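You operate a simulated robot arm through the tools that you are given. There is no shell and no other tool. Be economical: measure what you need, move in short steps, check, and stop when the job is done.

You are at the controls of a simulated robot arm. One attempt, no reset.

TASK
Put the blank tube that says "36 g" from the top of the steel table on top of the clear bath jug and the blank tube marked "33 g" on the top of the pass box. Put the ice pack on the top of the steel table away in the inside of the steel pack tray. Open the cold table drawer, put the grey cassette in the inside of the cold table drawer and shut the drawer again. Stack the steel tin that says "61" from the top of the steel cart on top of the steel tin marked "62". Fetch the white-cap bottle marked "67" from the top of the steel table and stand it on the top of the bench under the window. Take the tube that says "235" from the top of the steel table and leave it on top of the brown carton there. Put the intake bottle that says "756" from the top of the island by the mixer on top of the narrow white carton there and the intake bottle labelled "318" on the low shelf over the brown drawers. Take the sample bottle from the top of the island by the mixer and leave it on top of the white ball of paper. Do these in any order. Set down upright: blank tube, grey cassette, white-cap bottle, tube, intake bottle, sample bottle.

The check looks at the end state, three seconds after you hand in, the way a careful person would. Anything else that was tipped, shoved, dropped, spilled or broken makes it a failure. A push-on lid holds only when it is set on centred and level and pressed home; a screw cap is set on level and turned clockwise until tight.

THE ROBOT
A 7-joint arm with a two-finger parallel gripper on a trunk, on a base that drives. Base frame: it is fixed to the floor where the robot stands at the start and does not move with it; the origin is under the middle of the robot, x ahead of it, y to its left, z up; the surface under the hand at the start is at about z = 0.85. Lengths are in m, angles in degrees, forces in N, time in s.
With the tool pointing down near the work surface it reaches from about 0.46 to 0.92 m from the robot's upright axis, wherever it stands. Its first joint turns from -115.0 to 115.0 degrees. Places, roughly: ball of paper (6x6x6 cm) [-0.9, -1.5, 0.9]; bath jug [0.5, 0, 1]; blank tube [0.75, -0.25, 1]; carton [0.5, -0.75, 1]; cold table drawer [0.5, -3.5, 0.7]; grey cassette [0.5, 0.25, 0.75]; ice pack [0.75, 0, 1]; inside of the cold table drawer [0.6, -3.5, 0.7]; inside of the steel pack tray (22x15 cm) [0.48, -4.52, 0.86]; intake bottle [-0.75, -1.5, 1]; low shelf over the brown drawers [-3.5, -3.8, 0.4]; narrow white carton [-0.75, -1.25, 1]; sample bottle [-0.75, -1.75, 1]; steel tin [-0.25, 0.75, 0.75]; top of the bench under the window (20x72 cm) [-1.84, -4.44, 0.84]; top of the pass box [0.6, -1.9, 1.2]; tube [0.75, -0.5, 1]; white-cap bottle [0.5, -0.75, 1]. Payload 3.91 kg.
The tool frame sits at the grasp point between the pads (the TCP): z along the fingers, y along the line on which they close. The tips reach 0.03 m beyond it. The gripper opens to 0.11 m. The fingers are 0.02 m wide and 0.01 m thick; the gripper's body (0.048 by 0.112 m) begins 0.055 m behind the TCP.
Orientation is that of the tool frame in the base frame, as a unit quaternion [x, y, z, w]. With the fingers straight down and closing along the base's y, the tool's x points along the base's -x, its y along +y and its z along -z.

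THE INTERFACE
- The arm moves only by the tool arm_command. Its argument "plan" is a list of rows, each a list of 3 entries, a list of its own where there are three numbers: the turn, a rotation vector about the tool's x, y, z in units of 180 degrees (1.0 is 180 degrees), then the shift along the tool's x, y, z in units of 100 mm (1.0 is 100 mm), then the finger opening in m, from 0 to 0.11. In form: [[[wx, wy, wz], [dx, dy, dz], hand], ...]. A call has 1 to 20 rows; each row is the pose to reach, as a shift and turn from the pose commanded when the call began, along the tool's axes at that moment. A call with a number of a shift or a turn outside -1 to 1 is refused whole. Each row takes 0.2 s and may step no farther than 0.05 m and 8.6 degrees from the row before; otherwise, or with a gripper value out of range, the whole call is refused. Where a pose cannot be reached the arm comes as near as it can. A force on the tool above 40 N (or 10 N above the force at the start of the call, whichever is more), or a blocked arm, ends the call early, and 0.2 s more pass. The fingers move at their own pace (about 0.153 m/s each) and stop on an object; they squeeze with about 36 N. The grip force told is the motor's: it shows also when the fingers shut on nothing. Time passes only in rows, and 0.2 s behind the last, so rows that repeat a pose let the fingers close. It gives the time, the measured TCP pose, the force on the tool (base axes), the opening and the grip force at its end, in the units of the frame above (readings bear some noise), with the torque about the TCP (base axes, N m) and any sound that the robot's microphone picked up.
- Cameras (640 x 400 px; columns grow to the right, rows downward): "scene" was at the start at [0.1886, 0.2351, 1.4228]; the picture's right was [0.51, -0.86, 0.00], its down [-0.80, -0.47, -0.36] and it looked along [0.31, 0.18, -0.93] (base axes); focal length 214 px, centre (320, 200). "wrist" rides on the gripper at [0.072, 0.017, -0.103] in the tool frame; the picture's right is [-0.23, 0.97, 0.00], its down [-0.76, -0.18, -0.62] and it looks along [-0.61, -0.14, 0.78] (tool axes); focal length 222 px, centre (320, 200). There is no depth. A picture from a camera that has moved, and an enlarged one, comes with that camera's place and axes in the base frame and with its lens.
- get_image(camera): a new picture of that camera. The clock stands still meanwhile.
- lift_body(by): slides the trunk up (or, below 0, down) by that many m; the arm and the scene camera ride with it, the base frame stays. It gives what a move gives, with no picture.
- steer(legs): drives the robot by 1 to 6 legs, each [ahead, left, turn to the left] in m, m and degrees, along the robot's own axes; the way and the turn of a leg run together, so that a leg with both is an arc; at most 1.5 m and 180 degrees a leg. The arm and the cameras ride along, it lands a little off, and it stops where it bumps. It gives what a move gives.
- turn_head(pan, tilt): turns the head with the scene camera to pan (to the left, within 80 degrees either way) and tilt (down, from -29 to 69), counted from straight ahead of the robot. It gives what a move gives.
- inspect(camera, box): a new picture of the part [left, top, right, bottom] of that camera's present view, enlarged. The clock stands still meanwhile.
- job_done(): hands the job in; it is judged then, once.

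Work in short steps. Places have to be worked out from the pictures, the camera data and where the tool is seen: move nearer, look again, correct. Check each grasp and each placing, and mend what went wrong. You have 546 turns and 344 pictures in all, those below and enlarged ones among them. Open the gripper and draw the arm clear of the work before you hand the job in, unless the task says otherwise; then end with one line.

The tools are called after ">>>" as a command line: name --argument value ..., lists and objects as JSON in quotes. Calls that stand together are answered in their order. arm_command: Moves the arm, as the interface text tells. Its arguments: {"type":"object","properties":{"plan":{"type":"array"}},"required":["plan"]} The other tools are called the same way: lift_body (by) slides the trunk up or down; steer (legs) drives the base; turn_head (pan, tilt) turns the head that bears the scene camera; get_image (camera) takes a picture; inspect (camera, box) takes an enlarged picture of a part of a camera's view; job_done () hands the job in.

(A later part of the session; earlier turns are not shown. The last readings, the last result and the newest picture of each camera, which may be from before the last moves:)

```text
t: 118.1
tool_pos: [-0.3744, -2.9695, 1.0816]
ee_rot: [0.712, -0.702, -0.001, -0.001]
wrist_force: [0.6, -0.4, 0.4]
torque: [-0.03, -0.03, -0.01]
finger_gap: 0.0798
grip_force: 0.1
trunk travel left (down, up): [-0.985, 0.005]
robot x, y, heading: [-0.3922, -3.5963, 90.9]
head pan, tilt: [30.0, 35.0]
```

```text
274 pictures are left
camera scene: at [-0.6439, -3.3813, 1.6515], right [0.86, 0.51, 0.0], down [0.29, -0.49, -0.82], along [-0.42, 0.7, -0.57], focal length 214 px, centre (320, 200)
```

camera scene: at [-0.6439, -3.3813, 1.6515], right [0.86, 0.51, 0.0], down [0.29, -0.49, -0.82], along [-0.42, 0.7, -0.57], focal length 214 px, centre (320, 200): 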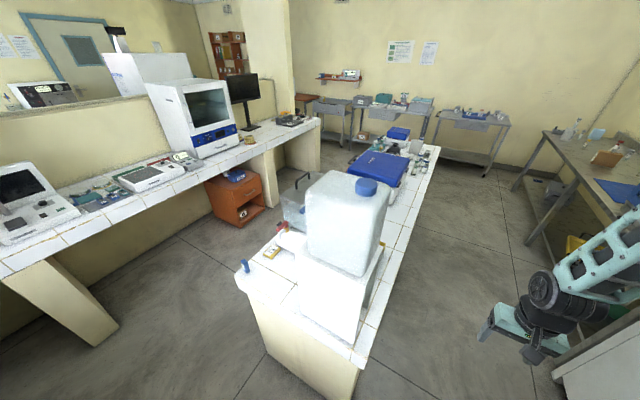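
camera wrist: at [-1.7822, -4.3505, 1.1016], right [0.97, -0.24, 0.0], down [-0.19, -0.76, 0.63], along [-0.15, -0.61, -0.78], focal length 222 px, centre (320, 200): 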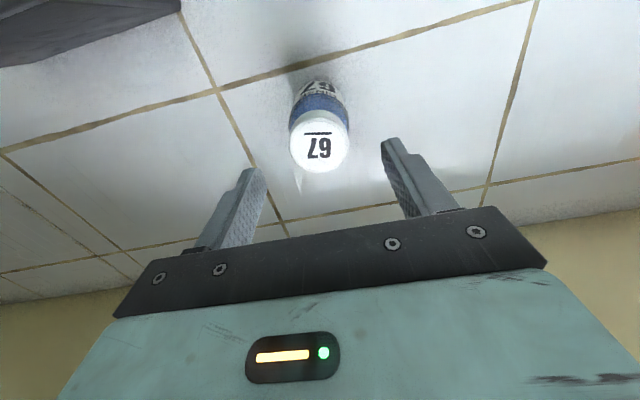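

Shift right and drive north to the bottles at y≈−1.5.

>>> steer --legs '[[0, -0.24, -1], [1.3, 0, 0], [0.75, 0, 0]]'

>>> turn_head --pan 70 --tilt 50

>>> get_image --camera "scene"

```text
t: 129.7
tool_pos: [-0.0732, -0.9118, 1.0811]
ee_rot: [-0.696, 0.718, 0.001, 0.001]
wrist_force: [-0.5, -0.7, -0.2]
torque: [0.0, -0.03, 0.0]
finger_gap: 0.0803
grip_force: 0.1
trunk travel left (down, up): [-0.985, 0.005]
robot x, y, heading: [-0.1161, -1.5383, 88.3]
head pan, tilt: [30.0, 35.0]
```

```text
t: 130.8
tool_pos: [-0.0746, -0.9125, 1.0817]
ee_rot: [-0.695, 0.719, 0.001, 0.001]
wrist_force: [-0.5, -0.2, -0.3]
torque: [-0.05, 0.03, 0.01]
finger_gap: 0.08
grip_force: 0.0
trunk travel left (down, up): [-0.985, 0.005]
robot x, y, heading: [-0.1132, -1.5429, 88.0]
head pan, tilt: [70.0, 50.0]
```

```text
273 pictures are left
camera scene: at [-0.3908, -1.3605, 1.6298], right [0.37, 0.93, 0.0], down [0.71, -0.29, -0.64], along [-0.6, 0.24, -0.77], focal length 214 px, centre (320, 200)
```

scene: 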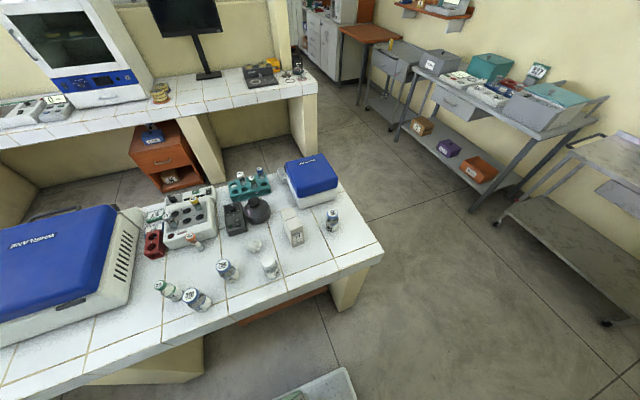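

>>> inspect --camera "scene" --box '[140, 160, 360, 320]'

>>> steer --legs '[[0, 0, 91]]'

>>> get_image --camera "wrist"

>>> turn_head --pan -10 --tilt 50

>>> get_image --camera "scene"

```text
2.50 times, centred on (250, 240) of scene
camera zoom: at [-0.3908, -1.3605, 1.6298], right [0.37, 0.93, 0.0], down [0.71, -0.29, -0.64], along [-0.6, 0.24, -0.77], focal length 536 px, centre (495, 100)
```

zoom: 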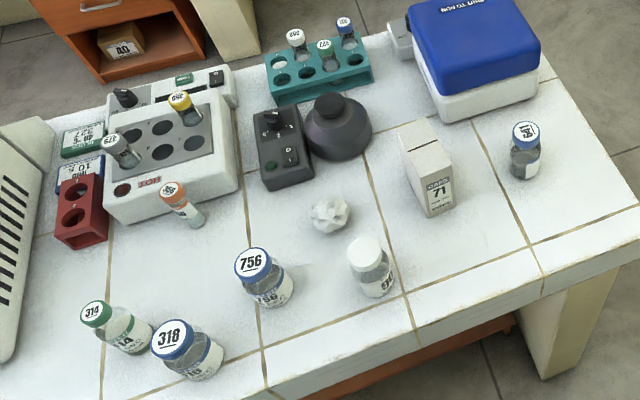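

```text
t: 135.0
tool_pos: [-0.7448, -1.4995, 1.0812]
ee_rot: [1.0, -0.012, -0.002, 0.0]
wrist_force: [-1.5, 0.0, 0.2]
torque: [-0.02, 0.02, 0.05]
finger_gap: 0.0801
grip_force: 0.0
trunk travel left (down, up): [-0.985, 0.005]
robot x, y, heading: [-0.117, -1.5366, 178.6]
head pan, tilt: [70.0, 50.0]
```

```text
271 pictures are left
camera wrist: at [-0.6718, -1.518, 1.1832], right [-0.25, -0.97, 0.0], down [-0.75, 0.2, 0.63], along [-0.61, 0.16, -0.78], focal length 222 px, centre (320, 200)
```

wrist: 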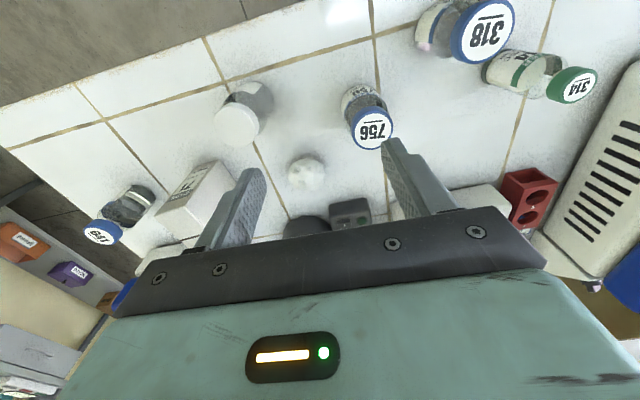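

```text
t: 136.5
tool_pos: [-0.7454, -1.501, 1.0809]
ee_rot: [1.0, -0.012, -0.002, -0.001]
wrist_force: [-0.8, -0.4, -1.0]
torque: [-0.04, -0.02, 0.0]
finger_gap: 0.08
grip_force: 0.1
trunk travel left (down, up): [-0.985, 0.005]
robot x, y, heading: [-0.1192, -1.5423, 178.7]
head pan, tilt: [-10.0, 50.0]
```

```text
270 pictures are left
camera scene: at [-0.3417, -1.724, 1.6298], right [0.2, 0.98, 0.0], down [0.75, -0.15, -0.64], along [-0.63, 0.13, -0.77], focal length 214 px, centre (320, 200)
```

scene: 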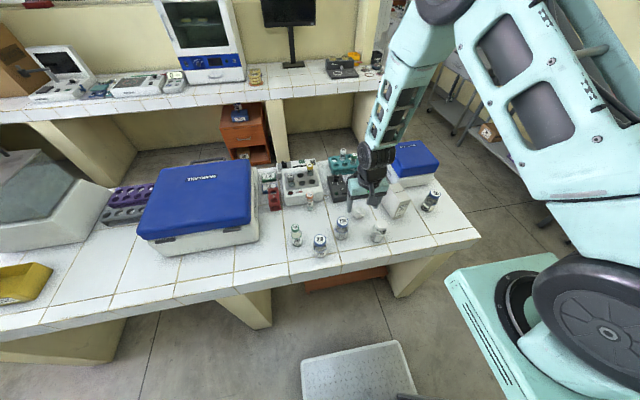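

Inspect the labels of the candidate bottles closely.

>>> inspect --camera "wrist" --box '[200, 0, 420, 200]'

>>> inspect --camera "scene" --box '[280, 180, 400, 260]'

>>> inspect --camera "wrist" --box '[400, 0, 620, 130]'

```text
2.00 times, centred on (310, 100) of wrist
camera zoom: at [-0.6718, -1.518, 1.1832], right [-0.25, -0.97, 0.0], down [-0.75, 0.2, 0.63], along [-0.61, 0.16, -0.78], focal length 444 px, centre (340, 400)
```

zoom: 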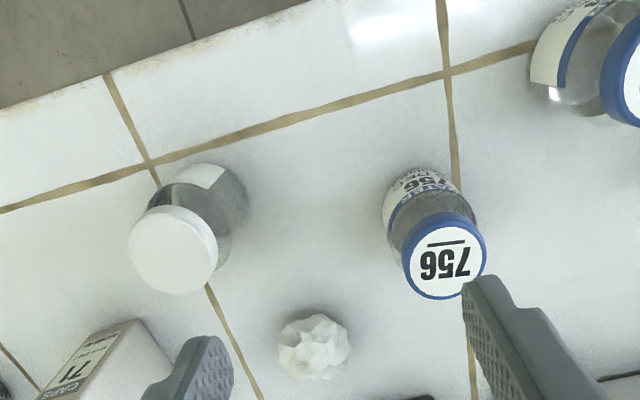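

```text
5.00 times, centred on (340, 220) of scene
camera zoom: at [-0.3417, -1.724, 1.6298], right [0.2, 0.98, 0.0], down [0.75, -0.15, -0.64], along [-0.63, 0.13, -0.77], focal length 1072 px, centre (220, 100)
```

zoom: 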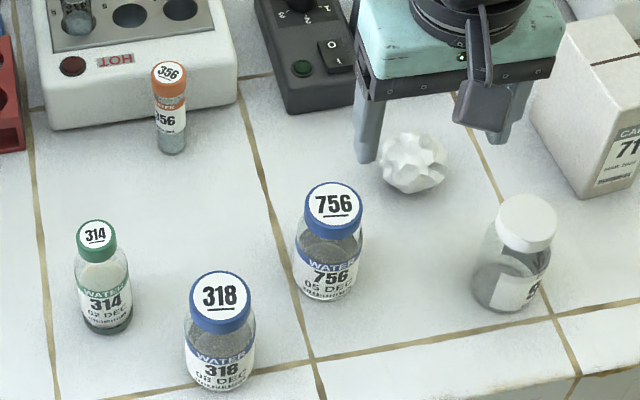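

```text
2.91 times, centred on (510, 65) of wrist
camera zoom: at [-0.6718, -1.518, 1.1832], right [-0.25, -0.97, 0.0], down [-0.75, 0.2, 0.63], along [-0.61, 0.16, -0.78], focal length 646 px, centre (-233, 593)
```

zoom: 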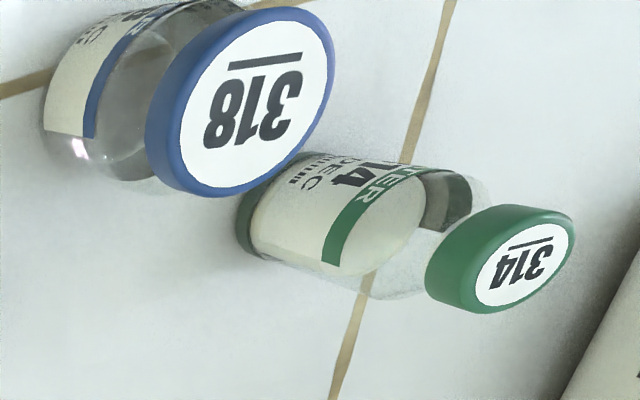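

The sample bottle must be green-capped 314 (≈(−0.76,−1.72)); intake bottles are blue-capped. First 756 at ≈(−0.762,−1.548), top ≈0.977. Move above it.

>>> arm_command --plan '[[[0, 0, 0], [-0.1, 0.3, 0], 0.08], [[0, 0, 0], [-0.17, 0.47, 0.2], 0.08], [[0, 0, 0], [-0.17, 0.47, 0.5], 0.08]]'

>>> get_image --camera "wrist"

```text
t: 137.3
tool_pos: [-0.7625, -1.5467, 1.0321]
ee_rot: [1.0, -0.012, -0.001, 0.0]
wrist_force: [-0.1, 0.4, 0.5]
torque: [-0.02, 0.01, -0.03]
finger_gap: 0.0803
grip_force: 0.1
trunk travel left (down, up): [-0.985, 0.005]
robot x, y, heading: [-0.1159, -1.5433, 178.8]
head pan, tilt: [-10.0, 50.0]
```

```text
266 pictures are left
camera wrist: at [-0.6902, -1.5645, 1.1337], right [-0.25, -0.97, 0.0], down [-0.75, 0.2, 0.63], along [-0.61, 0.16, -0.78], focal length 222 px, centre (320, 200)
```

wrist: 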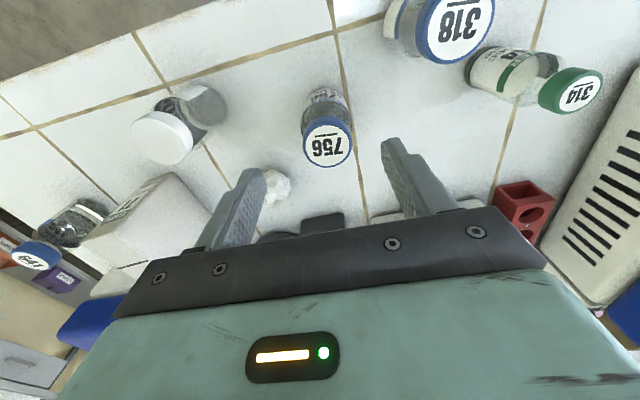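

Small correction and descend 0.1, then check before closing.

>>> arm_command --plan '[[[0, 0, 0], [0.0, 0.04, 0.45], 0.08], [[0, 0, 0], [0.0, 0.04, 0.9], 0.07], [[0, 0, 0], [0.0, 0.04, 1.0], 0.07]]'

>>> get_image --camera "wrist"

```text
t: 138.1
tool_pos: [-0.764, -1.5509, 0.9296]
ee_rot: [1.0, -0.012, -0.002, 0.0]
wrist_force: [0.6, 0.5, -0.2]
torque: [0.0, 0.0, 0.0]
finger_gap: 0.0699
grip_force: 0.1
trunk travel left (down, up): [-0.985, 0.005]
robot x, y, heading: [-0.119, -1.5392, 178.6]
head pan, tilt: [-10.0, 50.0]
```

```text
265 pictures are left
camera wrist: at [-0.6908, -1.5681, 1.0325], right [-0.25, -0.97, 0.0], down [-0.75, 0.2, 0.63], along [-0.61, 0.16, -0.78], focal length 222 px, centre (320, 200)
```

wrist: 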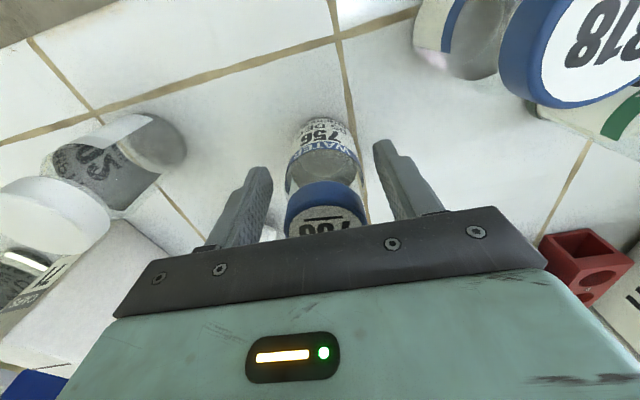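

Centred; close gently.

>>> arm_command --plan '[[[0, 0, 0], [0.0, 0.0, 0], 0.055], [[0, 0, 0], [0.0, 0.0, 0], 0.04], [[0, 0, 0], [0.0, 0.0, 0], 0.0], [[0, 0, 0], [0.0, 0.0, 0], 0.0]]'

>>> arm_command --plan '[[[0, 0, 0], [0.0, 0.0, -0.1], 0.0], [[0, 0, 0], [0.0, 0.0, -0.4], 0.0], [[0, 0, 0], [0.0, 0.0, -0.8], 0.0], [[0, 0, 0], [0.0, 0.0, -1], 0.0]]'

>>> get_image --camera "wrist"

```text
t: 139.1
tool_pos: [-0.7634, -1.5502, 0.9305]
ee_rot: [1.0, -0.013, -0.003, 0.0]
wrist_force: [1.2, 0.0, 0.0]
torque: [0.01, -0.02, 0.01]
finger_gap: 0.0503
grip_force: 35.8
trunk travel left (down, up): [-0.985, 0.005]
robot x, y, heading: [-0.1199, -1.5397, 178.8]
head pan, tilt: [-10.0, 50.0]
```

```text
t: 140.1
tool_pos: [-0.7636, -1.5515, 1.0305]
ee_rot: [1.0, -0.013, -0.003, 0.0]
wrist_force: [-0.1, -0.3, -1.5]
torque: [0.0, -0.02, 0.02]
finger_gap: 0.0503
grip_force: 36.1
trunk travel left (down, up): [-0.985, 0.005]
robot x, y, heading: [-0.116, -1.5375, 178.7]
head pan, tilt: [-10.0, 50.0]
```

```text
264 pictures are left
camera wrist: at [-0.6903, -1.5689, 1.1331], right [-0.25, -0.97, 0.0], down [-0.76, 0.2, 0.63], along [-0.61, 0.16, -0.78], focal length 222 px, centre (320, 200)
```

wrist: 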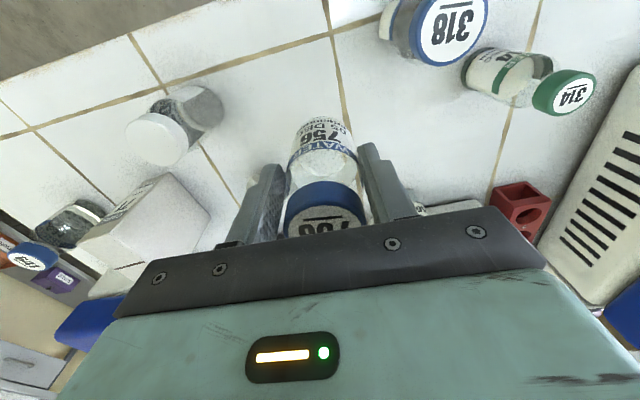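

Held with the cap on. Raise further, strafe toward the narrow carton (≈(−0.87,−1.285)).

>>> arm_command --plan '[[[0, 0, 0], [0.0, 0.0, -0.4], 0.0], [[0, 0, 0], [0.2, 0.0, -0.8], 0.0]]'

>>> steer --legs '[[0, -0.26, 0]]'

>>> get_image --camera "wrist"

>>> inspect --camera "scene" --box '[250, 120, 450, 260]'

```text
t: 140.7
tool_pos: [-0.7434, -1.5533, 1.1106]
ee_rot: [1.0, -0.012, -0.002, -0.001]
wrist_force: [-1.6, -0.4, -1.3]
torque: [0.0, -0.06, 0.0]
finger_gap: 0.0503
grip_force: 35.7
trunk travel left (down, up): [-0.985, 0.005]
robot x, y, heading: [-0.1168, -1.541, 178.5]
head pan, tilt: [-10.0, 50.0]
```

```text
t: 142.6
tool_pos: [-0.7354, -1.2824, 1.1105]
ee_rot: [1.0, -0.014, -0.002, 0.0]
wrist_force: [0.3, -0.1, -1.7]
torque: [0.02, 0.0, -0.04]
finger_gap: 0.0503
grip_force: 35.8
trunk travel left (down, up): [-0.985, 0.005]
robot x, y, heading: [-0.1102, -1.271, 178.4]
head pan, tilt: [-10.0, 50.0]
```

```text
263 pictures are left
camera wrist: at [-0.6627, -1.3011, 1.2124], right [-0.25, -0.97, 0.0], down [-0.75, 0.2, 0.63], along [-0.61, 0.16, -0.78], focal length 222 px, centre (320, 200)
```

wrist: 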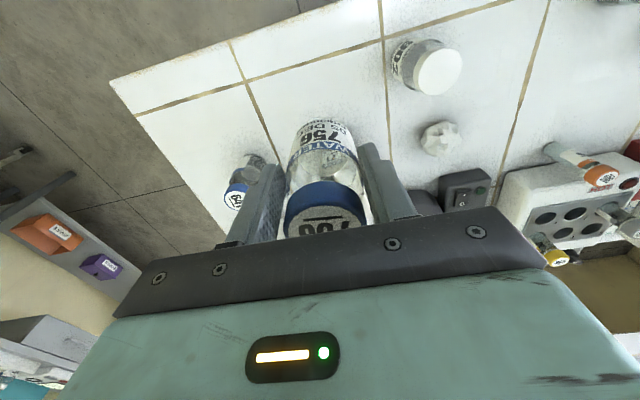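

```text
2.86 times, centred on (350, 190) of scene
camera zoom: at [-0.3354, -1.4561, 1.6297], right [0.2, 0.98, 0.0], down [0.75, -0.15, -0.64], along [-0.63, 0.13, -0.77], focal length 613 px, centre (234, 229)
```

zoom: 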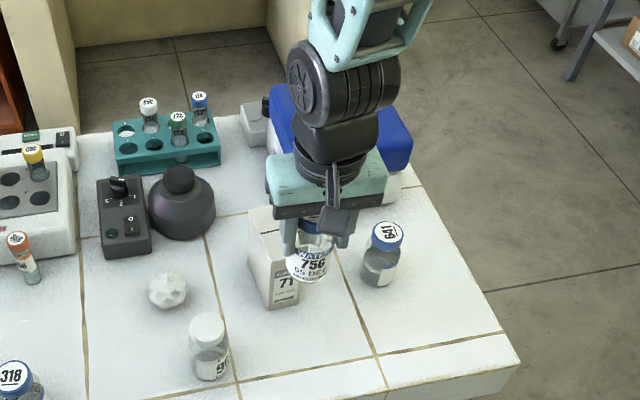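

Carton top centre ≈(−0.857, −1.285), z≈0.96. Move over it and partway down, then check from the scene camera.

>>> arm_command --plan '[[[0, 0, 0], [-0.45, 0.02, 0], 0.0], [[0, 0, 0], [-0.9, 0.02, 0], 0.0], [[0, 0, 0], [-1, 0.02, 0.1], 0.0]]'

>>> arm_command --plan '[[[0, 0, 0], [-0.21, 0.0, 0.2], 0.0], [[0, 0, 0], [-0.21, 0.0, 0.5], 0.0]]'

>>> inspect --camera "scene" --box '[310, 140, 400, 240]'

>>> get_image --camera "wrist"

```text
t: 143.4
tool_pos: [-0.8354, -1.2816, 1.1012]
ee_rot: [1.0, -0.013, -0.002, 0.0]
wrist_force: [0.8, 0.0, -1.6]
torque: [0.0, 0.05, 0.0]
finger_gap: 0.0506
grip_force: 35.7
trunk travel left (down, up): [-0.985, 0.005]
robot x, y, heading: [-0.1101, -1.2753, 178.2]
head pan, tilt: [-10.0, 50.0]
```

```text
t: 144.0
tool_pos: [-0.8563, -1.2841, 1.0541]
ee_rot: [1.0, -0.015, -0.004, 0.0]
wrist_force: [5.7, 0.5, 25.4]
torque: [0.09, -0.3, 0.07]
finger_gap: 0.0502
grip_force: 36.2
trunk travel left (down, up): [-0.985, 0.005]
robot x, y, heading: [-0.1111, -1.2717, 178.7]
head pan, tilt: [-10.0, 50.0]
```

```text
4.00 times, centred on (355, 190) of scene
camera zoom: at [-0.3339, -1.4558, 1.6307], right [0.2, 0.98, 0.0], down [0.75, -0.15, -0.64], along [-0.63, 0.13, -0.77], focal length 858 px, centre (180, 240)
```

zoom: 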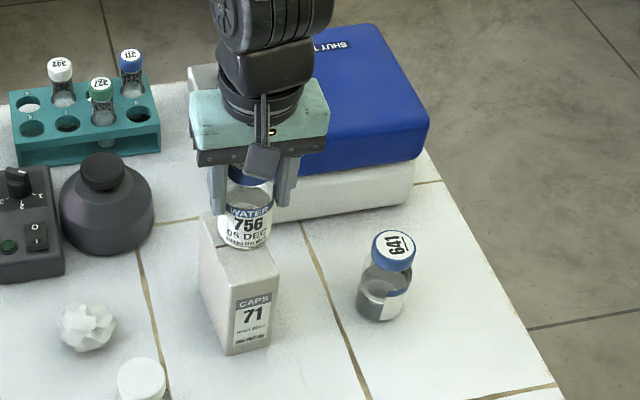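

```text
260 pictures are left
camera wrist: at [-0.7825, -1.3004, 1.1553], right [-0.25, -0.97, 0.0], down [-0.75, 0.2, 0.63], along [-0.61, 0.16, -0.78], focal length 222 px, centre (320, 200)
```

wrist: 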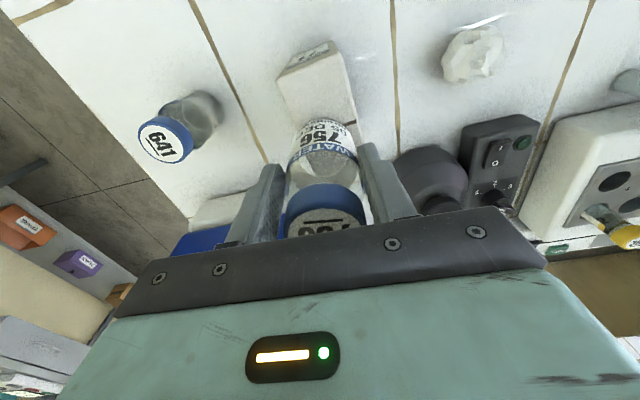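

Touching at TCP z 1.054 with 25 N; bottle centred on the carton. Ease up ~3.5 mm, release, rise.

>>> arm_command --plan '[[[0, 0, 0], [0, 0.0, -0.02], 0.0], [[0, 0, 0], [0, 0.0, -0.035], 0.0], [[0, 0, 0], [0, 0.0, -0.035], 0.055], [[0, 0, 0], [0, 0.0, -0.035], 0.075], [[0, 0, 0], [0, 0.0, -0.4], 0.075], [[0, 0, 0], [0, 0.0, -0.85], 0.075]]'

>>> inspect --camera "scene" --box '[310, 140, 400, 240]'

>>> get_image --camera "wrist"

```text
t: 145.4
tool_pos: [-0.8557, -1.28, 1.1362]
ee_rot: [1.0, -0.014, -0.002, 0.0]
wrist_force: [-1.0, -0.2, -1.3]
torque: [0.0, -0.02, -0.01]
finger_gap: 0.0751
grip_force: 0.0
trunk travel left (down, up): [-0.985, 0.005]
robot x, y, heading: [-0.1122, -1.2725, 178.4]
head pan, tilt: [-10.0, 50.0]
```

```text
4.00 times, centred on (355, 190) of scene
camera zoom: at [-0.3358, -1.456, 1.6296], right [0.2, 0.98, 0.0], down [0.75, -0.15, -0.64], along [-0.63, 0.13, -0.77], focal length 858 px, centre (180, 240)
```

zoom: 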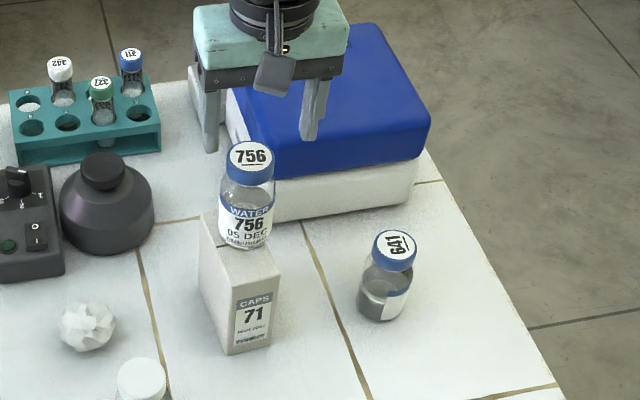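

```text
258 pictures are left
camera wrist: at [-0.7825, -1.2981, 1.2387], right [-0.25, -0.97, 0.0], down [-0.75, 0.2, 0.63], along [-0.6, 0.16, -0.78], focal length 222 px, centre (320, 200)
```

wrist: 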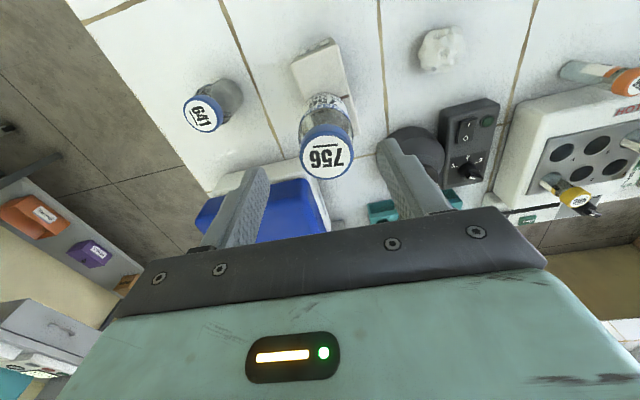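

756 stands on the narrow carton. Raise, retract and move to bottle 314 at ≈(−0.765, −1.727).

>>> arm_command --plan '[[[0, 0, 0], [0, 0, -0.45], 0.075], [[0, 0, 0], [0.4, 0, -0.6], 0.075], [[0, 0, 0], [0.8, 0, -0.6], 0.075]]'

>>> steer --legs '[[0, 0.445, 1]]'

>>> get_image --camera "wrist"

>>> inspect --camera "scene" --box '[270, 140, 450, 260]'

```text
t: 146.2
tool_pos: [-0.7762, -1.2839, 1.1956]
ee_rot: [1.0, -0.014, -0.001, 0.0]
wrist_force: [-0.5, -0.4, 0.0]
torque: [0.01, -0.04, -0.02]
finger_gap: 0.075
grip_force: 0.2
trunk travel left (down, up): [-0.985, 0.005]
robot x, y, heading: [-0.1068, -1.2738, 178.4]
head pan, tilt: [-10.0, 50.0]
```

```text
t: 148.9
tool_pos: [-0.7829, -1.7501, 1.1954]
ee_rot: [1.0, -0.001, -0.002, 0.0]
wrist_force: [-0.6, 0.2, 0.5]
torque: [-0.05, -0.01, 0.01]
finger_gap: 0.0747
grip_force: 0.1
trunk travel left (down, up): [-0.985, 0.005]
robot x, y, heading: [-0.1189, -1.7202, 179.8]
head pan, tilt: [-10.0, 50.0]
```

```text
257 pictures are left
camera wrist: at [-0.7094, -1.7667, 1.2974], right [-0.23, -0.97, 0.0], down [-0.76, 0.18, 0.63], along [-0.61, 0.14, -0.78], focal length 222 px, centre (320, 200)
```

wrist: 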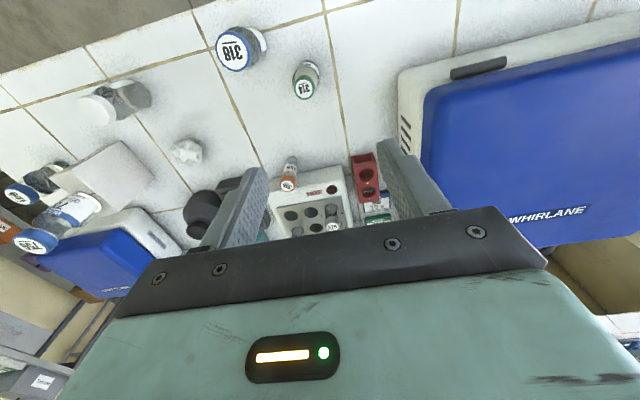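

```text
3.33 times, centred on (360, 200) of scene
camera zoom: at [-0.3375, -1.9109, 1.6298], right [0.18, 0.98, 0.0], down [0.75, -0.14, -0.64], along [-0.63, 0.11, -0.77], focal length 715 px, centre (187, 200)
```

zoom: 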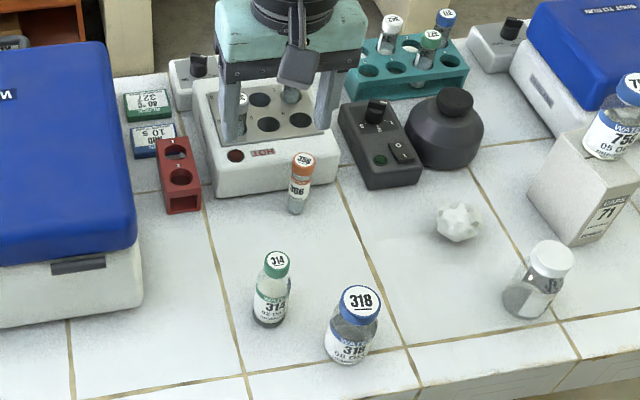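

Bottle 314 at ≈(−0.766, −1.732). Align and come down above it.

>>> arm_command --plan '[[[0, 0, 0], [0.17, -0.18, 0.2], 0.07], [[0, 0, 0], [0.17, -0.18, 0.6], 0.07], [[0, 0, 0], [0.17, -0.18, 1], 0.07]]'

>>> arm_command --plan '[[[0, 0, 0], [0, 0, 0.4], 0.07], [[0, 0, 0], [0, 0, 0.65], 0.07]]'

>>> get_image --camera "wrist"

```text
t: 149.7
tool_pos: [-0.7669, -1.7307, 1.0941]
ee_rot: [1.0, 0.0, -0.002, 0.0]
wrist_force: [0.3, -0.4, 0.1]
torque: [-0.02, 0.03, -0.02]
finger_gap: 0.07
grip_force: 0.0
trunk travel left (down, up): [-0.985, 0.005]
robot x, y, heading: [-0.1186, -1.7193, 179.8]
head pan, tilt: [-10.0, 50.0]
```

```text
t: 150.3
tool_pos: [-0.7666, -1.7331, 1.0309]
ee_rot: [1.0, -0.002, -0.001, 0.0]
wrist_force: [0.2, -0.4, -0.2]
torque: [0.01, 0.02, 0.0]
finger_gap: 0.07
grip_force: 0.1
trunk travel left (down, up): [-0.985, 0.005]
robot x, y, heading: [-0.118, -1.7242, 179.6]
head pan, tilt: [-10.0, 50.0]
```

```text
255 pictures are left
camera wrist: at [-0.6932, -1.7495, 1.1327], right [-0.23, -0.97, 0.0], down [-0.76, 0.18, 0.63], along [-0.61, 0.14, -0.78], focal length 222 px, centre (320, 200)
```

wrist: 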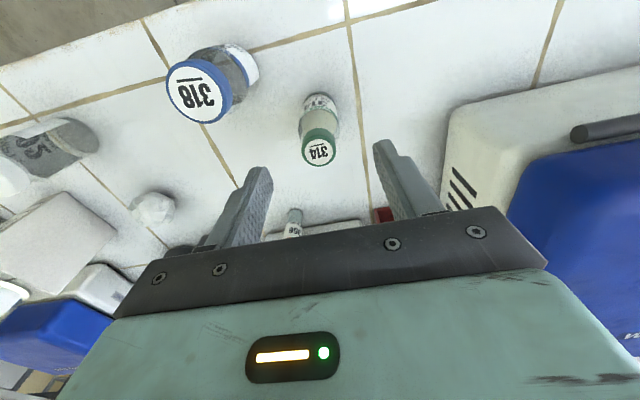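

>>> arm_command --plan '[[[0, 0, 0], [0, -0.01, 0.45], 0.07], [[0, 0, 0], [0, -0.01, 0.9], 0.07], [[0, 0, 0], [0, -0.01, 1], 0.06]]'

>>> get_image --camera "wrist"

```text
t: 151.1
tool_pos: [-0.7681, -1.7325, 0.9304]
ee_rot: [1.0, -0.002, -0.002, 0.0]
wrist_force: [-0.2, -0.3, -0.2]
torque: [0.0, 0.02, -0.01]
finger_gap: 0.0601
grip_force: 0.0
trunk travel left (down, up): [-0.985, 0.005]
robot x, y, heading: [-0.1174, -1.7198, 179.7]
head pan, tilt: [-10.0, 50.0]
```

```text
254 pictures are left
camera wrist: at [-0.6946, -1.7481, 1.0317], right [-0.23, -0.97, 0.0], down [-0.76, 0.18, 0.63], along [-0.61, 0.14, -0.78], focal length 222 px, centre (320, 200)
```

wrist: 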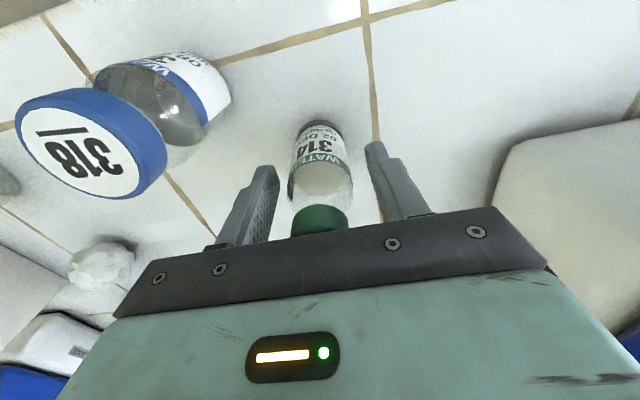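

Centred. Close and lift.

>>> arm_command --plan '[[[0, 0, 0], [0, 0, 0], 0.045], [[0, 0, 0], [0, 0, 0], 0.02], [[0, 0, 0], [0, 0, 0], 0.0], [[0, 0, 0], [0, 0, 0], 0.0]]'

>>> arm_command --plan '[[[0, 0, 0], [0.0, 0.0, -0.1], 0.0], [[0, 0, 0], [0.0, 0.0, -0.4], 0.0], [[0, 0, 0], [0.0, 0.0, -0.8], 0.0], [[0, 0, 0], [0.0, 0.0, -1], 0.0]]'

>>> get_image --camera "wrist"

```text
t: 152.1
tool_pos: [-0.7674, -1.7321, 0.9304]
ee_rot: [1.0, -0.001, -0.001, 0.001]
wrist_force: [0.5, 0.1, 0.0]
torque: [0.0, 0.0, 0.03]
finger_gap: 0.0386
grip_force: 36.5
trunk travel left (down, up): [-0.985, 0.005]
robot x, y, heading: [-0.1151, -1.7216, 180.0]
head pan, tilt: [-10.0, 50.0]
```

```text
t: 153.1
tool_pos: [-0.7661, -1.7317, 1.0306]
ee_rot: [1.0, 0.0, -0.002, 0.0]
wrist_force: [0.4, -0.8, -0.5]
torque: [0.0, 0.0, 0.02]
finger_gap: 0.0387
grip_force: 36.2
trunk travel left (down, up): [-0.985, 0.005]
robot x, y, heading: [-0.1187, -1.7263, 180.1]
head pan, tilt: [-10.0, 50.0]
```

```text
253 pictures are left
camera wrist: at [-0.6932, -1.7481, 1.1328], right [-0.23, -0.97, 0.0], down [-0.76, 0.18, 0.63], along [-0.61, 0.14, -0.78], focal length 222 px, centre (320, 200)
```

wrist: 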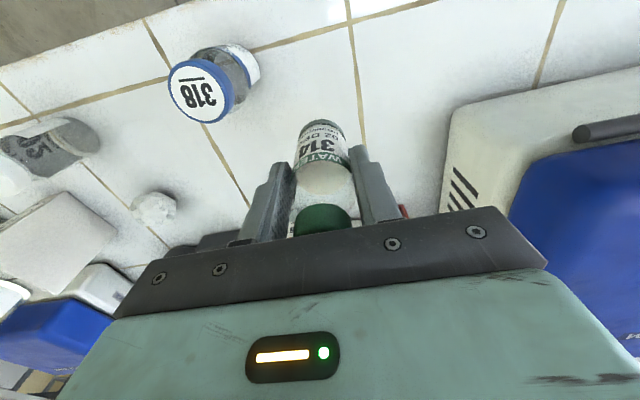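

Raise, strafe +0.28 toward the paper ball (≈(−0.846,−1.45)), extend, and look.

>>> arm_command --plan '[[[0, 0, 0], [0.0, 0.0, -0.4], 0.0], [[0, 0, 0], [0.0, 0.0, -0.8], 0.0]]'

>>> steer --legs '[[0.02, -0.29, 0]]'

>>> get_image --camera "wrist"

>>> inspect --camera "scene" --box '[300, 140, 400, 240]'

```text
t: 153.7
tool_pos: [-0.7662, -1.7317, 1.1092]
ee_rot: [1.0, -0.001, -0.002, 0.0]
wrist_force: [0.1, -0.7, -0.8]
torque: [0.0, -0.04, 0.02]
finger_gap: 0.0388
grip_force: 35.9
trunk travel left (down, up): [-0.985, 0.005]
robot x, y, heading: [-0.1207, -1.7179, 179.9]
head pan, tilt: [-10.0, 50.0]
```

```text
t: 155.7
tool_pos: [-0.7832, -1.4365, 1.1095]
ee_rot: [1.0, -0.005, -0.002, 0.0]
wrist_force: [-0.4, -0.2, -0.5]
torque: [0.02, 0.02, -0.03]
finger_gap: 0.039
grip_force: 36.1
trunk travel left (down, up): [-0.985, 0.005]
robot x, y, heading: [-0.1334, -1.4347, 179.6]
head pan, tilt: [-10.0, 50.0]
```

```text
252 pictures are left
camera wrist: at [-0.711, -1.454, 1.2112], right [-0.24, -0.97, 0.0], down [-0.76, 0.19, 0.63], along [-0.61, 0.15, -0.78], focal length 222 px, centre (320, 200)
```

wrist: 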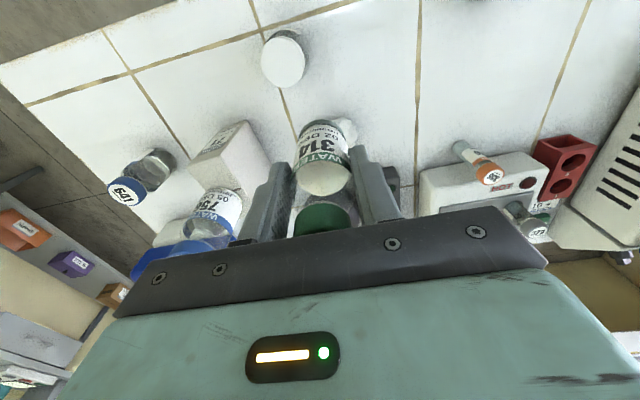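

```text
4.00 times, centred on (350, 190) of scene
camera zoom: at [-0.3575, -1.6204, 1.6297], right [0.18, 0.98, 0.0], down [0.75, -0.14, -0.64], along [-0.63, 0.12, -0.77], focal length 858 px, centre (200, 240)
```

zoom: 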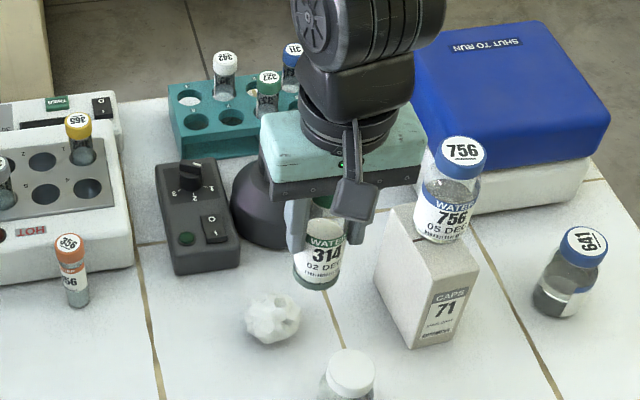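

Ball centre ≈(−0.845, −1.450). Move over it at TCP z≈1.02 and check.

>>> arm_command --plan '[[[0, 0, 0], [-0.4, 0.1, 0], 0.0], [[0, 0, 0], [-0.62, 0.135, 0.3], 0.0], [[0, 0, 0], [-0.62, 0.135, 0.6], 0.0], [[0, 0, 0], [-0.62, 0.135, 0.85], 0.0]]'

>>> inspect --camera "scene" --box '[300, 160, 380, 240]'

>>> inspect --camera "wrist" --box '[240, 60, 400, 220]'

```text
t: 156.7
tool_pos: [-0.8461, -1.4486, 1.0242]
ee_rot: [1.0, -0.006, -0.002, 0.0]
wrist_force: [-0.7, 0.8, -1.0]
torque: [0.0, 0.0, -0.01]
finger_gap: 0.039
grip_force: 36.3
trunk travel left (down, up): [-0.985, 0.005]
robot x, y, heading: [-0.139, -1.4324, 179.4]
head pan, tilt: [-10.0, 50.0]
```

```text
5.00 times, centred on (340, 200) of scene
camera zoom: at [-0.3574, -1.6202, 1.6298], right [0.18, 0.98, 0.0], down [0.75, -0.14, -0.64], along [-0.63, 0.12, -0.77], focal length 1072 px, centre (220, 200)
```

zoom: 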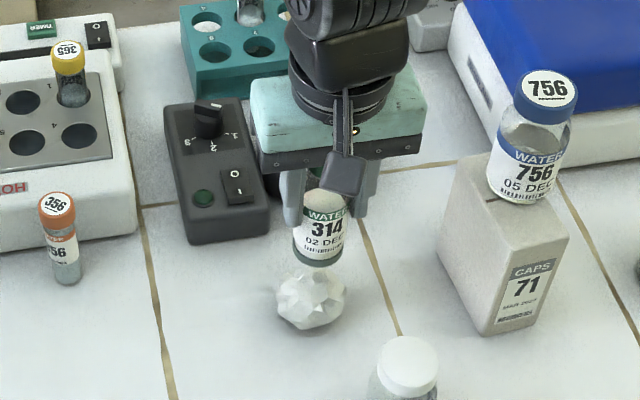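

```text
2.50 times, centred on (320, 140) of wrist
camera zoom: at [-0.7734, -1.466, 1.1258], right [-0.24, -0.97, 0.0], down [-0.76, 0.19, 0.63], along [-0.61, 0.15, -0.78], focal length 555 px, centre (320, 350)
```

zoom: 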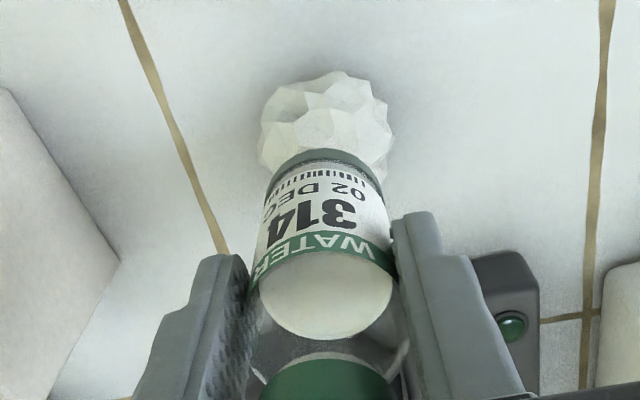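

Aligned within 2 mm. Lower gently to contact.

>>> arm_command --plan '[[[0, 0, 0], [-0.02, 0.02, 0.1], 0.0], [[0, 0, 0], [-0.02, 0.02, 0.2], 0.0], [[0, 0, 0], [-0.02, 0.02, 0.26], 0.0], [[0, 0, 0], [-0.02, 0.02, 0.3], 0.0]]'

>>> inspect --camera "scene" --box '[300, 160, 380, 240]'

```text
t: 157.7
tool_pos: [-0.8496, -1.4527, 0.9953]
ee_rot: [1.0, -0.005, -0.002, 0.0]
wrist_force: [-0.4, -0.2, -0.5]
torque: [0.0, 0.02, -0.01]
finger_gap: 0.0388
grip_force: 36.2
trunk travel left (down, up): [-0.985, 0.005]
robot x, y, heading: [-0.1381, -1.4295, 179.6]
head pan, tilt: [-10.0, 50.0]
```

```text
5.00 times, centred on (340, 200) of scene
camera zoom: at [-0.3576, -1.6202, 1.6298], right [0.18, 0.98, 0.0], down [0.75, -0.14, -0.64], along [-0.63, 0.12, -0.77], focal length 1072 px, centre (220, 200)
```

zoom: 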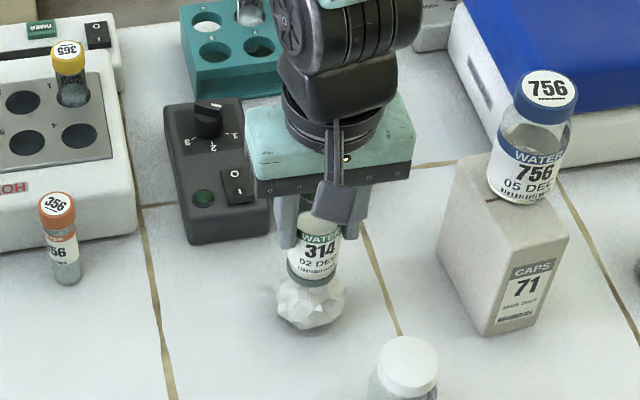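

Not yet touching. Continue in 2 mm steps.

>>> arm_command --plan '[[[0, 0, 0], [0.02, 0.0, 0.02], 0.0], [[0, 0, 0], [0.02, 0.0, 0.04], 0.0], [[0, 0, 0], [0.02, 0.0, 0.06], 0.0], [[0, 0, 0], [0.02, 0.0, 0.08], 0.0]]'

```text
t: 158.7
tool_pos: [-0.847, -1.4515, 0.9865]
ee_rot: [1.0, -0.005, -0.002, 0.0]
wrist_force: [0.1, -0.1, -0.1]
torque: [0.01, -0.01, 0.02]
finger_gap: 0.0387
grip_force: 35.5
trunk travel left (down, up): [-0.985, 0.005]
robot x, y, heading: [-0.1295, -1.4325, 179.3]
head pan, tilt: [-10.0, 50.0]
```

>>> arm_command --plan '[[[0, 0, 0], [0, 0.0, 0.02], 0.0], [[0, 0, 0], [0, 0.0, 0.04], 0.0], [[0, 0, 0], [0, 0.0, 0.06], 0.0], [[0, 0, 0], [0, 0.0, 0.08], 0.0], [[0, 0, 0], [0, 0.0, 0.08], 0.0]]'

>>> inspect --camera "scene" --box '[310, 180, 360, 230]'

```text
t: 159.9
tool_pos: [-0.8481, -1.4513, 0.9791]
ee_rot: [1.0, -0.006, -0.004, 0.001]
wrist_force: [-3.8, -2.4, 22.5]
torque: [-0.27, 0.5, -0.06]
finger_gap: 0.0387
grip_force: 35.6
trunk travel left (down, up): [-0.985, 0.005]
robot x, y, heading: [-0.1358, -1.4321, 179.4]
head pan, tilt: [-10.0, 50.0]
```

```text
8.00 times, centred on (335, 205) of scene
camera zoom: at [-0.3567, -1.6203, 1.6298], right [0.18, 0.98, 0.0], down [0.75, -0.14, -0.64], along [-0.63, 0.12, -0.77], focal length 1716 px, centre (200, 160)
```

zoom: 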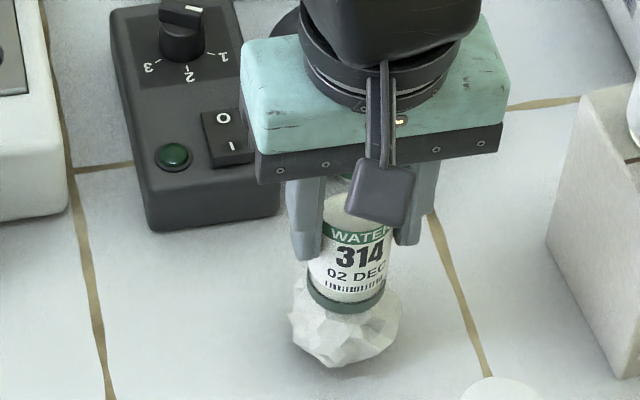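

Contact, but the torque suggests the bearing point is ~10 mm farther (−x) and ~4 mm −y of the bottle axis. Lift, shift by that, and probe again.

>>> arm_command --plan '[[[0, 0, 0], [0, 0.0, -0.05], 0.0], [[0, 0, 0], [0, 0.0, -0.1], 0.0], [[0, 0, 0], [-0.08, 0.04, -0.1], 0.0], [[0, 0, 0], [-0.08, 0.04, -0.1], 0.0], [[0, 0, 0], [-0.08, 0.04, -0.04], 0.0], [[0, 0, 0], [-0.08, 0.04, -0.02], 0.0], [[0, 0, 0], [-0.08, 0.04, -0.01], 0.0]]'

>>> arm_command --plan '[[[0, 0, 0], [0, 0, 0.01], 0.0], [[0, 0, 0], [0, 0, 0.01], 0.0]]'

```text
t: 161.5
tool_pos: [-0.8557, -1.4554, 0.9791]
ee_rot: [1.0, -0.006, -0.002, 0.0]
wrist_force: [0.8, 1.2, 0.3]
torque: [0.04, 0.03, 0.02]
finger_gap: 0.0389
grip_force: 36.3
trunk travel left (down, up): [-0.985, 0.005]
robot x, y, heading: [-0.1382, -1.4334, 179.2]
head pan, tilt: [-10.0, 50.0]
```

```text
t: 162.1
tool_pos: [-0.8548, -1.4565, 0.9803]
ee_rot: [1.0, -0.005, -0.001, 0.0]
wrist_force: [0.7, 1.0, 6.4]
torque: [0.09, -0.02, 0.01]
finger_gap: 0.0389
grip_force: 35.9
trunk travel left (down, up): [-0.985, 0.005]
robot x, y, heading: [-0.135, -1.43, 179.4]
head pan, tilt: [-10.0, 50.0]
```

Bearing point now near the axis (offset ≈−4 mm x, +3 mm y). Probe once more shifted another 7 mm to tell a peak from a flat.

>>> arm_command --plan '[[[0, 0, 0], [0, 0, -0.08], 0.0], [[0, 0, 0], [-0.1, -0.02, -0.08], 0.0], [[0, 0, 0], [-0.1, -0.02, -0.08], 0.0], [[0, 0, 0], [-0.1, -0.02, -0.02], 0.0], [[0, 0, 0], [-0.1, -0.02, 0.01], 0.0], [[0, 0, 0], [-0.1, -0.02, 0.02], 0.0], [[0, 0, 0], [-0.1, -0.02, 0.02], 0.0]]'

```text
t: 163.7
tool_pos: [-0.8653, -1.4526, 0.9785]
ee_rot: [1.0, -0.005, -0.003, 0.001]
wrist_force: [-0.2, 0.9, 12.7]
torque: [0.18, 0.0, -0.02]
finger_gap: 0.0386
grip_force: 36.1
trunk travel left (down, up): [-0.985, 0.005]
robot x, y, heading: [-0.1385, -1.4335, 179.4]
head pan, tilt: [-10.0, 50.0]
```

Height stays constant, so it's roughly flat there. Try centre (−0.860, −1.449) with a firmer press for a better torque reading.

>>> arm_command --plan '[[[0, 0, 0], [0, 0, -0.08], 0.0], [[0, 0, 0], [0.05, -0.04, -0.08], 0.0], [[0, 0, 0], [0.05, -0.04, -0.08], 0.0], [[0, 0, 0], [0.05, -0.04, -0.02], 0.0], [[0, 0, 0], [0.05, -0.04, 0.01], 0.0], [[0, 0, 0], [0.05, -0.04, 0.02], 0.0], [[0, 0, 0], [0.05, -0.04, 0.025], 0.0], [[0, 0, 0], [0.05, -0.04, 0.025], 0.0]]'

>>> inspect --camera "scene" --box '[310, 180, 360, 230]'

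>>> inspect --camera "wrist" --box '[240, 60, 400, 220]'

```text
t: 165.5
tool_pos: [-0.8613, -1.4499, 0.9758]
ee_rot: [1.0, -0.004, -0.002, 0.0]
wrist_force: [-1.0, 0.3, 14.2]
torque: [0.08, 0.18, 0.0]
finger_gap: 0.0387
grip_force: 36.4
trunk travel left (down, up): [-0.985, 0.005]
robot x, y, heading: [-0.137, -1.433, 179.6]
head pan, tilt: [-10.0, 50.0]
```

```text
8.00 times, centred on (335, 205) of scene
camera zoom: at [-0.3569, -1.6202, 1.6298], right [0.18, 0.98, 0.0], down [0.75, -0.14, -0.64], along [-0.63, 0.12, -0.77], focal length 1716 px, centre (200, 160)
```

zoom: 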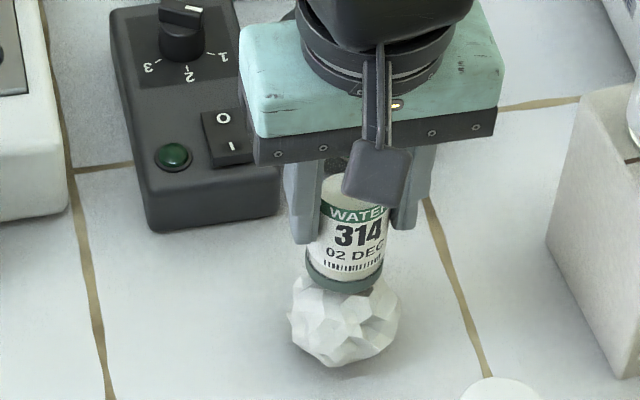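

```text
2.50 times, centred on (320, 140) of wrist
camera zoom: at [-0.7869, -1.4664, 1.0767], right [-0.24, -0.97, 0.0], down [-0.76, 0.19, 0.63], along [-0.61, 0.15, -0.78], focal length 555 px, centre (320, 350)
```

zoom: 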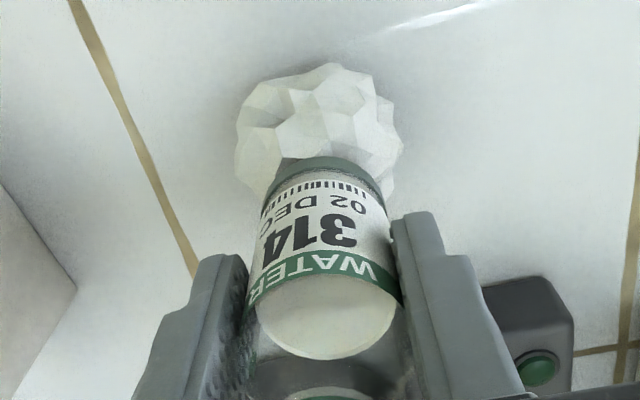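

The ball itself hasn't moved (centre ≈(−0.849,−1.451)); bearing shifts with the bottle, so the top is roughly flat. Return to the ball's centre, rest lightly, and open just slightly.

>>> arm_command --plan '[[[0, 0, 0], [0, 0, -0.1], 0.0], [[0, 0, 0], [0.1, 0.02, -0.1], 0.0], [[0, 0, 0], [0.1, 0.02, -0.1], 0.0], [[0, 0, 0], [0.1, 0.02, -0.06], 0.0], [[0, 0, 0], [0.1, 0.02, -0.04], 0.0], [[0, 0, 0], [0.1, 0.02, -0.03], 0.0], [[0, 0, 0], [0.1, 0.02, -0.03], 0.0]]'

```text
t: 167.1
tool_pos: [-0.85, -1.4527, 0.9775]
ee_rot: [1.0, -0.005, -0.002, 0.0]
wrist_force: [-0.1, -0.4, -0.5]
torque: [-0.02, 0.03, -0.03]
finger_gap: 0.0389
grip_force: 35.7
trunk travel left (down, up): [-0.985, 0.005]
robot x, y, heading: [-0.1397, -1.4371, 179.6]
head pan, tilt: [-10.0, 50.0]
```

>>> arm_command --plan '[[[0, 0, 0], [0, 0, 0.01], 0.0], [[0, 0, 0], [0, 0, 0.01], 0.0]]'

>>> arm_command --plan '[[[0, 0, 0], [0, 0, 0.01], 0.0], [[0, 0, 0], [0, 0, 0.01], 0.0]]'

```text
t: 167.7
tool_pos: [-0.8506, -1.4517, 0.9765]
ee_rot: [1.0, -0.005, -0.002, -0.001]
wrist_force: [-0.1, -0.4, -0.6]
torque: [0.0, 0.0, 0.01]
finger_gap: 0.0387
grip_force: 36.1
trunk travel left (down, up): [-0.985, 0.005]
robot x, y, heading: [-0.1319, -1.4319, 179.7]
head pan, tilt: [-10.0, 50.0]
```

```text
t: 168.3
tool_pos: [-0.8501, -1.4519, 0.9748]
ee_rot: [1.0, -0.005, -0.003, 0.0]
wrist_force: [0.1, 0.4, 5.2]
torque: [0.0, 0.08, 0.0]
finger_gap: 0.0385
grip_force: 35.6
trunk travel left (down, up): [-0.985, 0.005]
robot x, y, heading: [-0.1367, -1.4312, 179.6]
head pan, tilt: [-10.0, 50.0]
```

Light contact (5 N). Open the fingers only slightly to see whether the bottle stands by itself.

>>> arm_command --plan '[[[0, 0, 0], [0, 0, 0], 0.041], [[0, 0, 0], [0, 0, 0], 0.043], [[0, 0, 0], [0, 0, 0], 0.045], [[0, 0, 0], [0, 0, 0], 0.045], [[0, 0, 0], [0, 0, 0], 0.045]]'

>>> inspect --camera "scene" --box '[310, 180, 360, 230]'

>>> inspect --camera "wrist" --box '[240, 60, 400, 220]'

```text
t: 169.5
tool_pos: [-0.8494, -1.452, 0.9762]
ee_rot: [1.0, -0.006, -0.002, 0.0]
wrist_force: [-0.7, 0.8, 0.0]
torque: [0.0, 0.0, 0.07]
finger_gap: 0.0445
grip_force: 0.1
trunk travel left (down, up): [-0.985, 0.005]
robot x, y, heading: [-0.1379, -1.4313, 179.3]
head pan, tilt: [-10.0, 50.0]
```

```text
8.00 times, centred on (335, 205) of scene
camera zoom: at [-0.3575, -1.6202, 1.6298], right [0.18, 0.98, 0.0], down [0.75, -0.14, -0.64], along [-0.63, 0.12, -0.77], focal length 1716 px, centre (200, 160)
```

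zoom: 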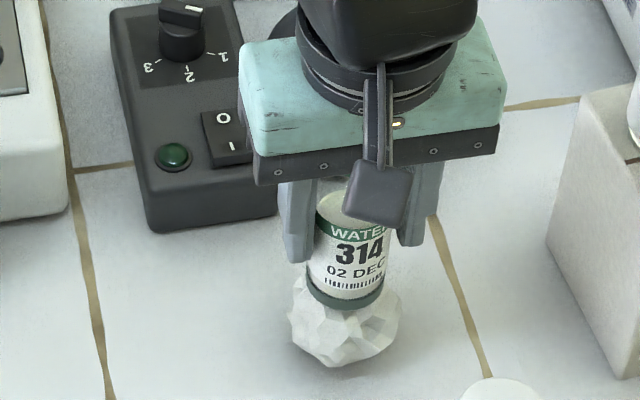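

```text
2.50 times, centred on (320, 140) of wrist
camera zoom: at [-0.7765, -1.4688, 1.077], right [-0.24, -0.97, 0.0], down [-0.76, 0.19, 0.63], along [-0.61, 0.15, -0.78], focal length 555 px, centre (320, 350)
```

zoom: 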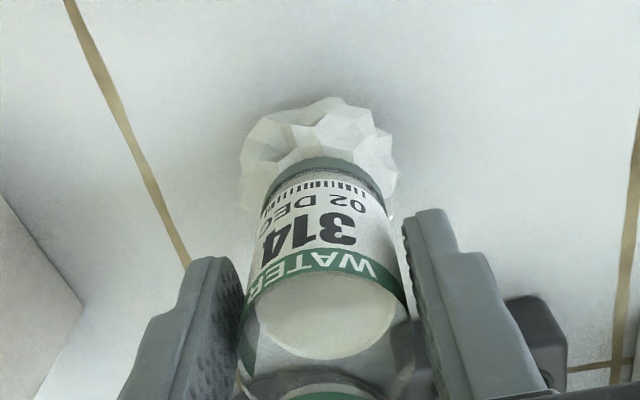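

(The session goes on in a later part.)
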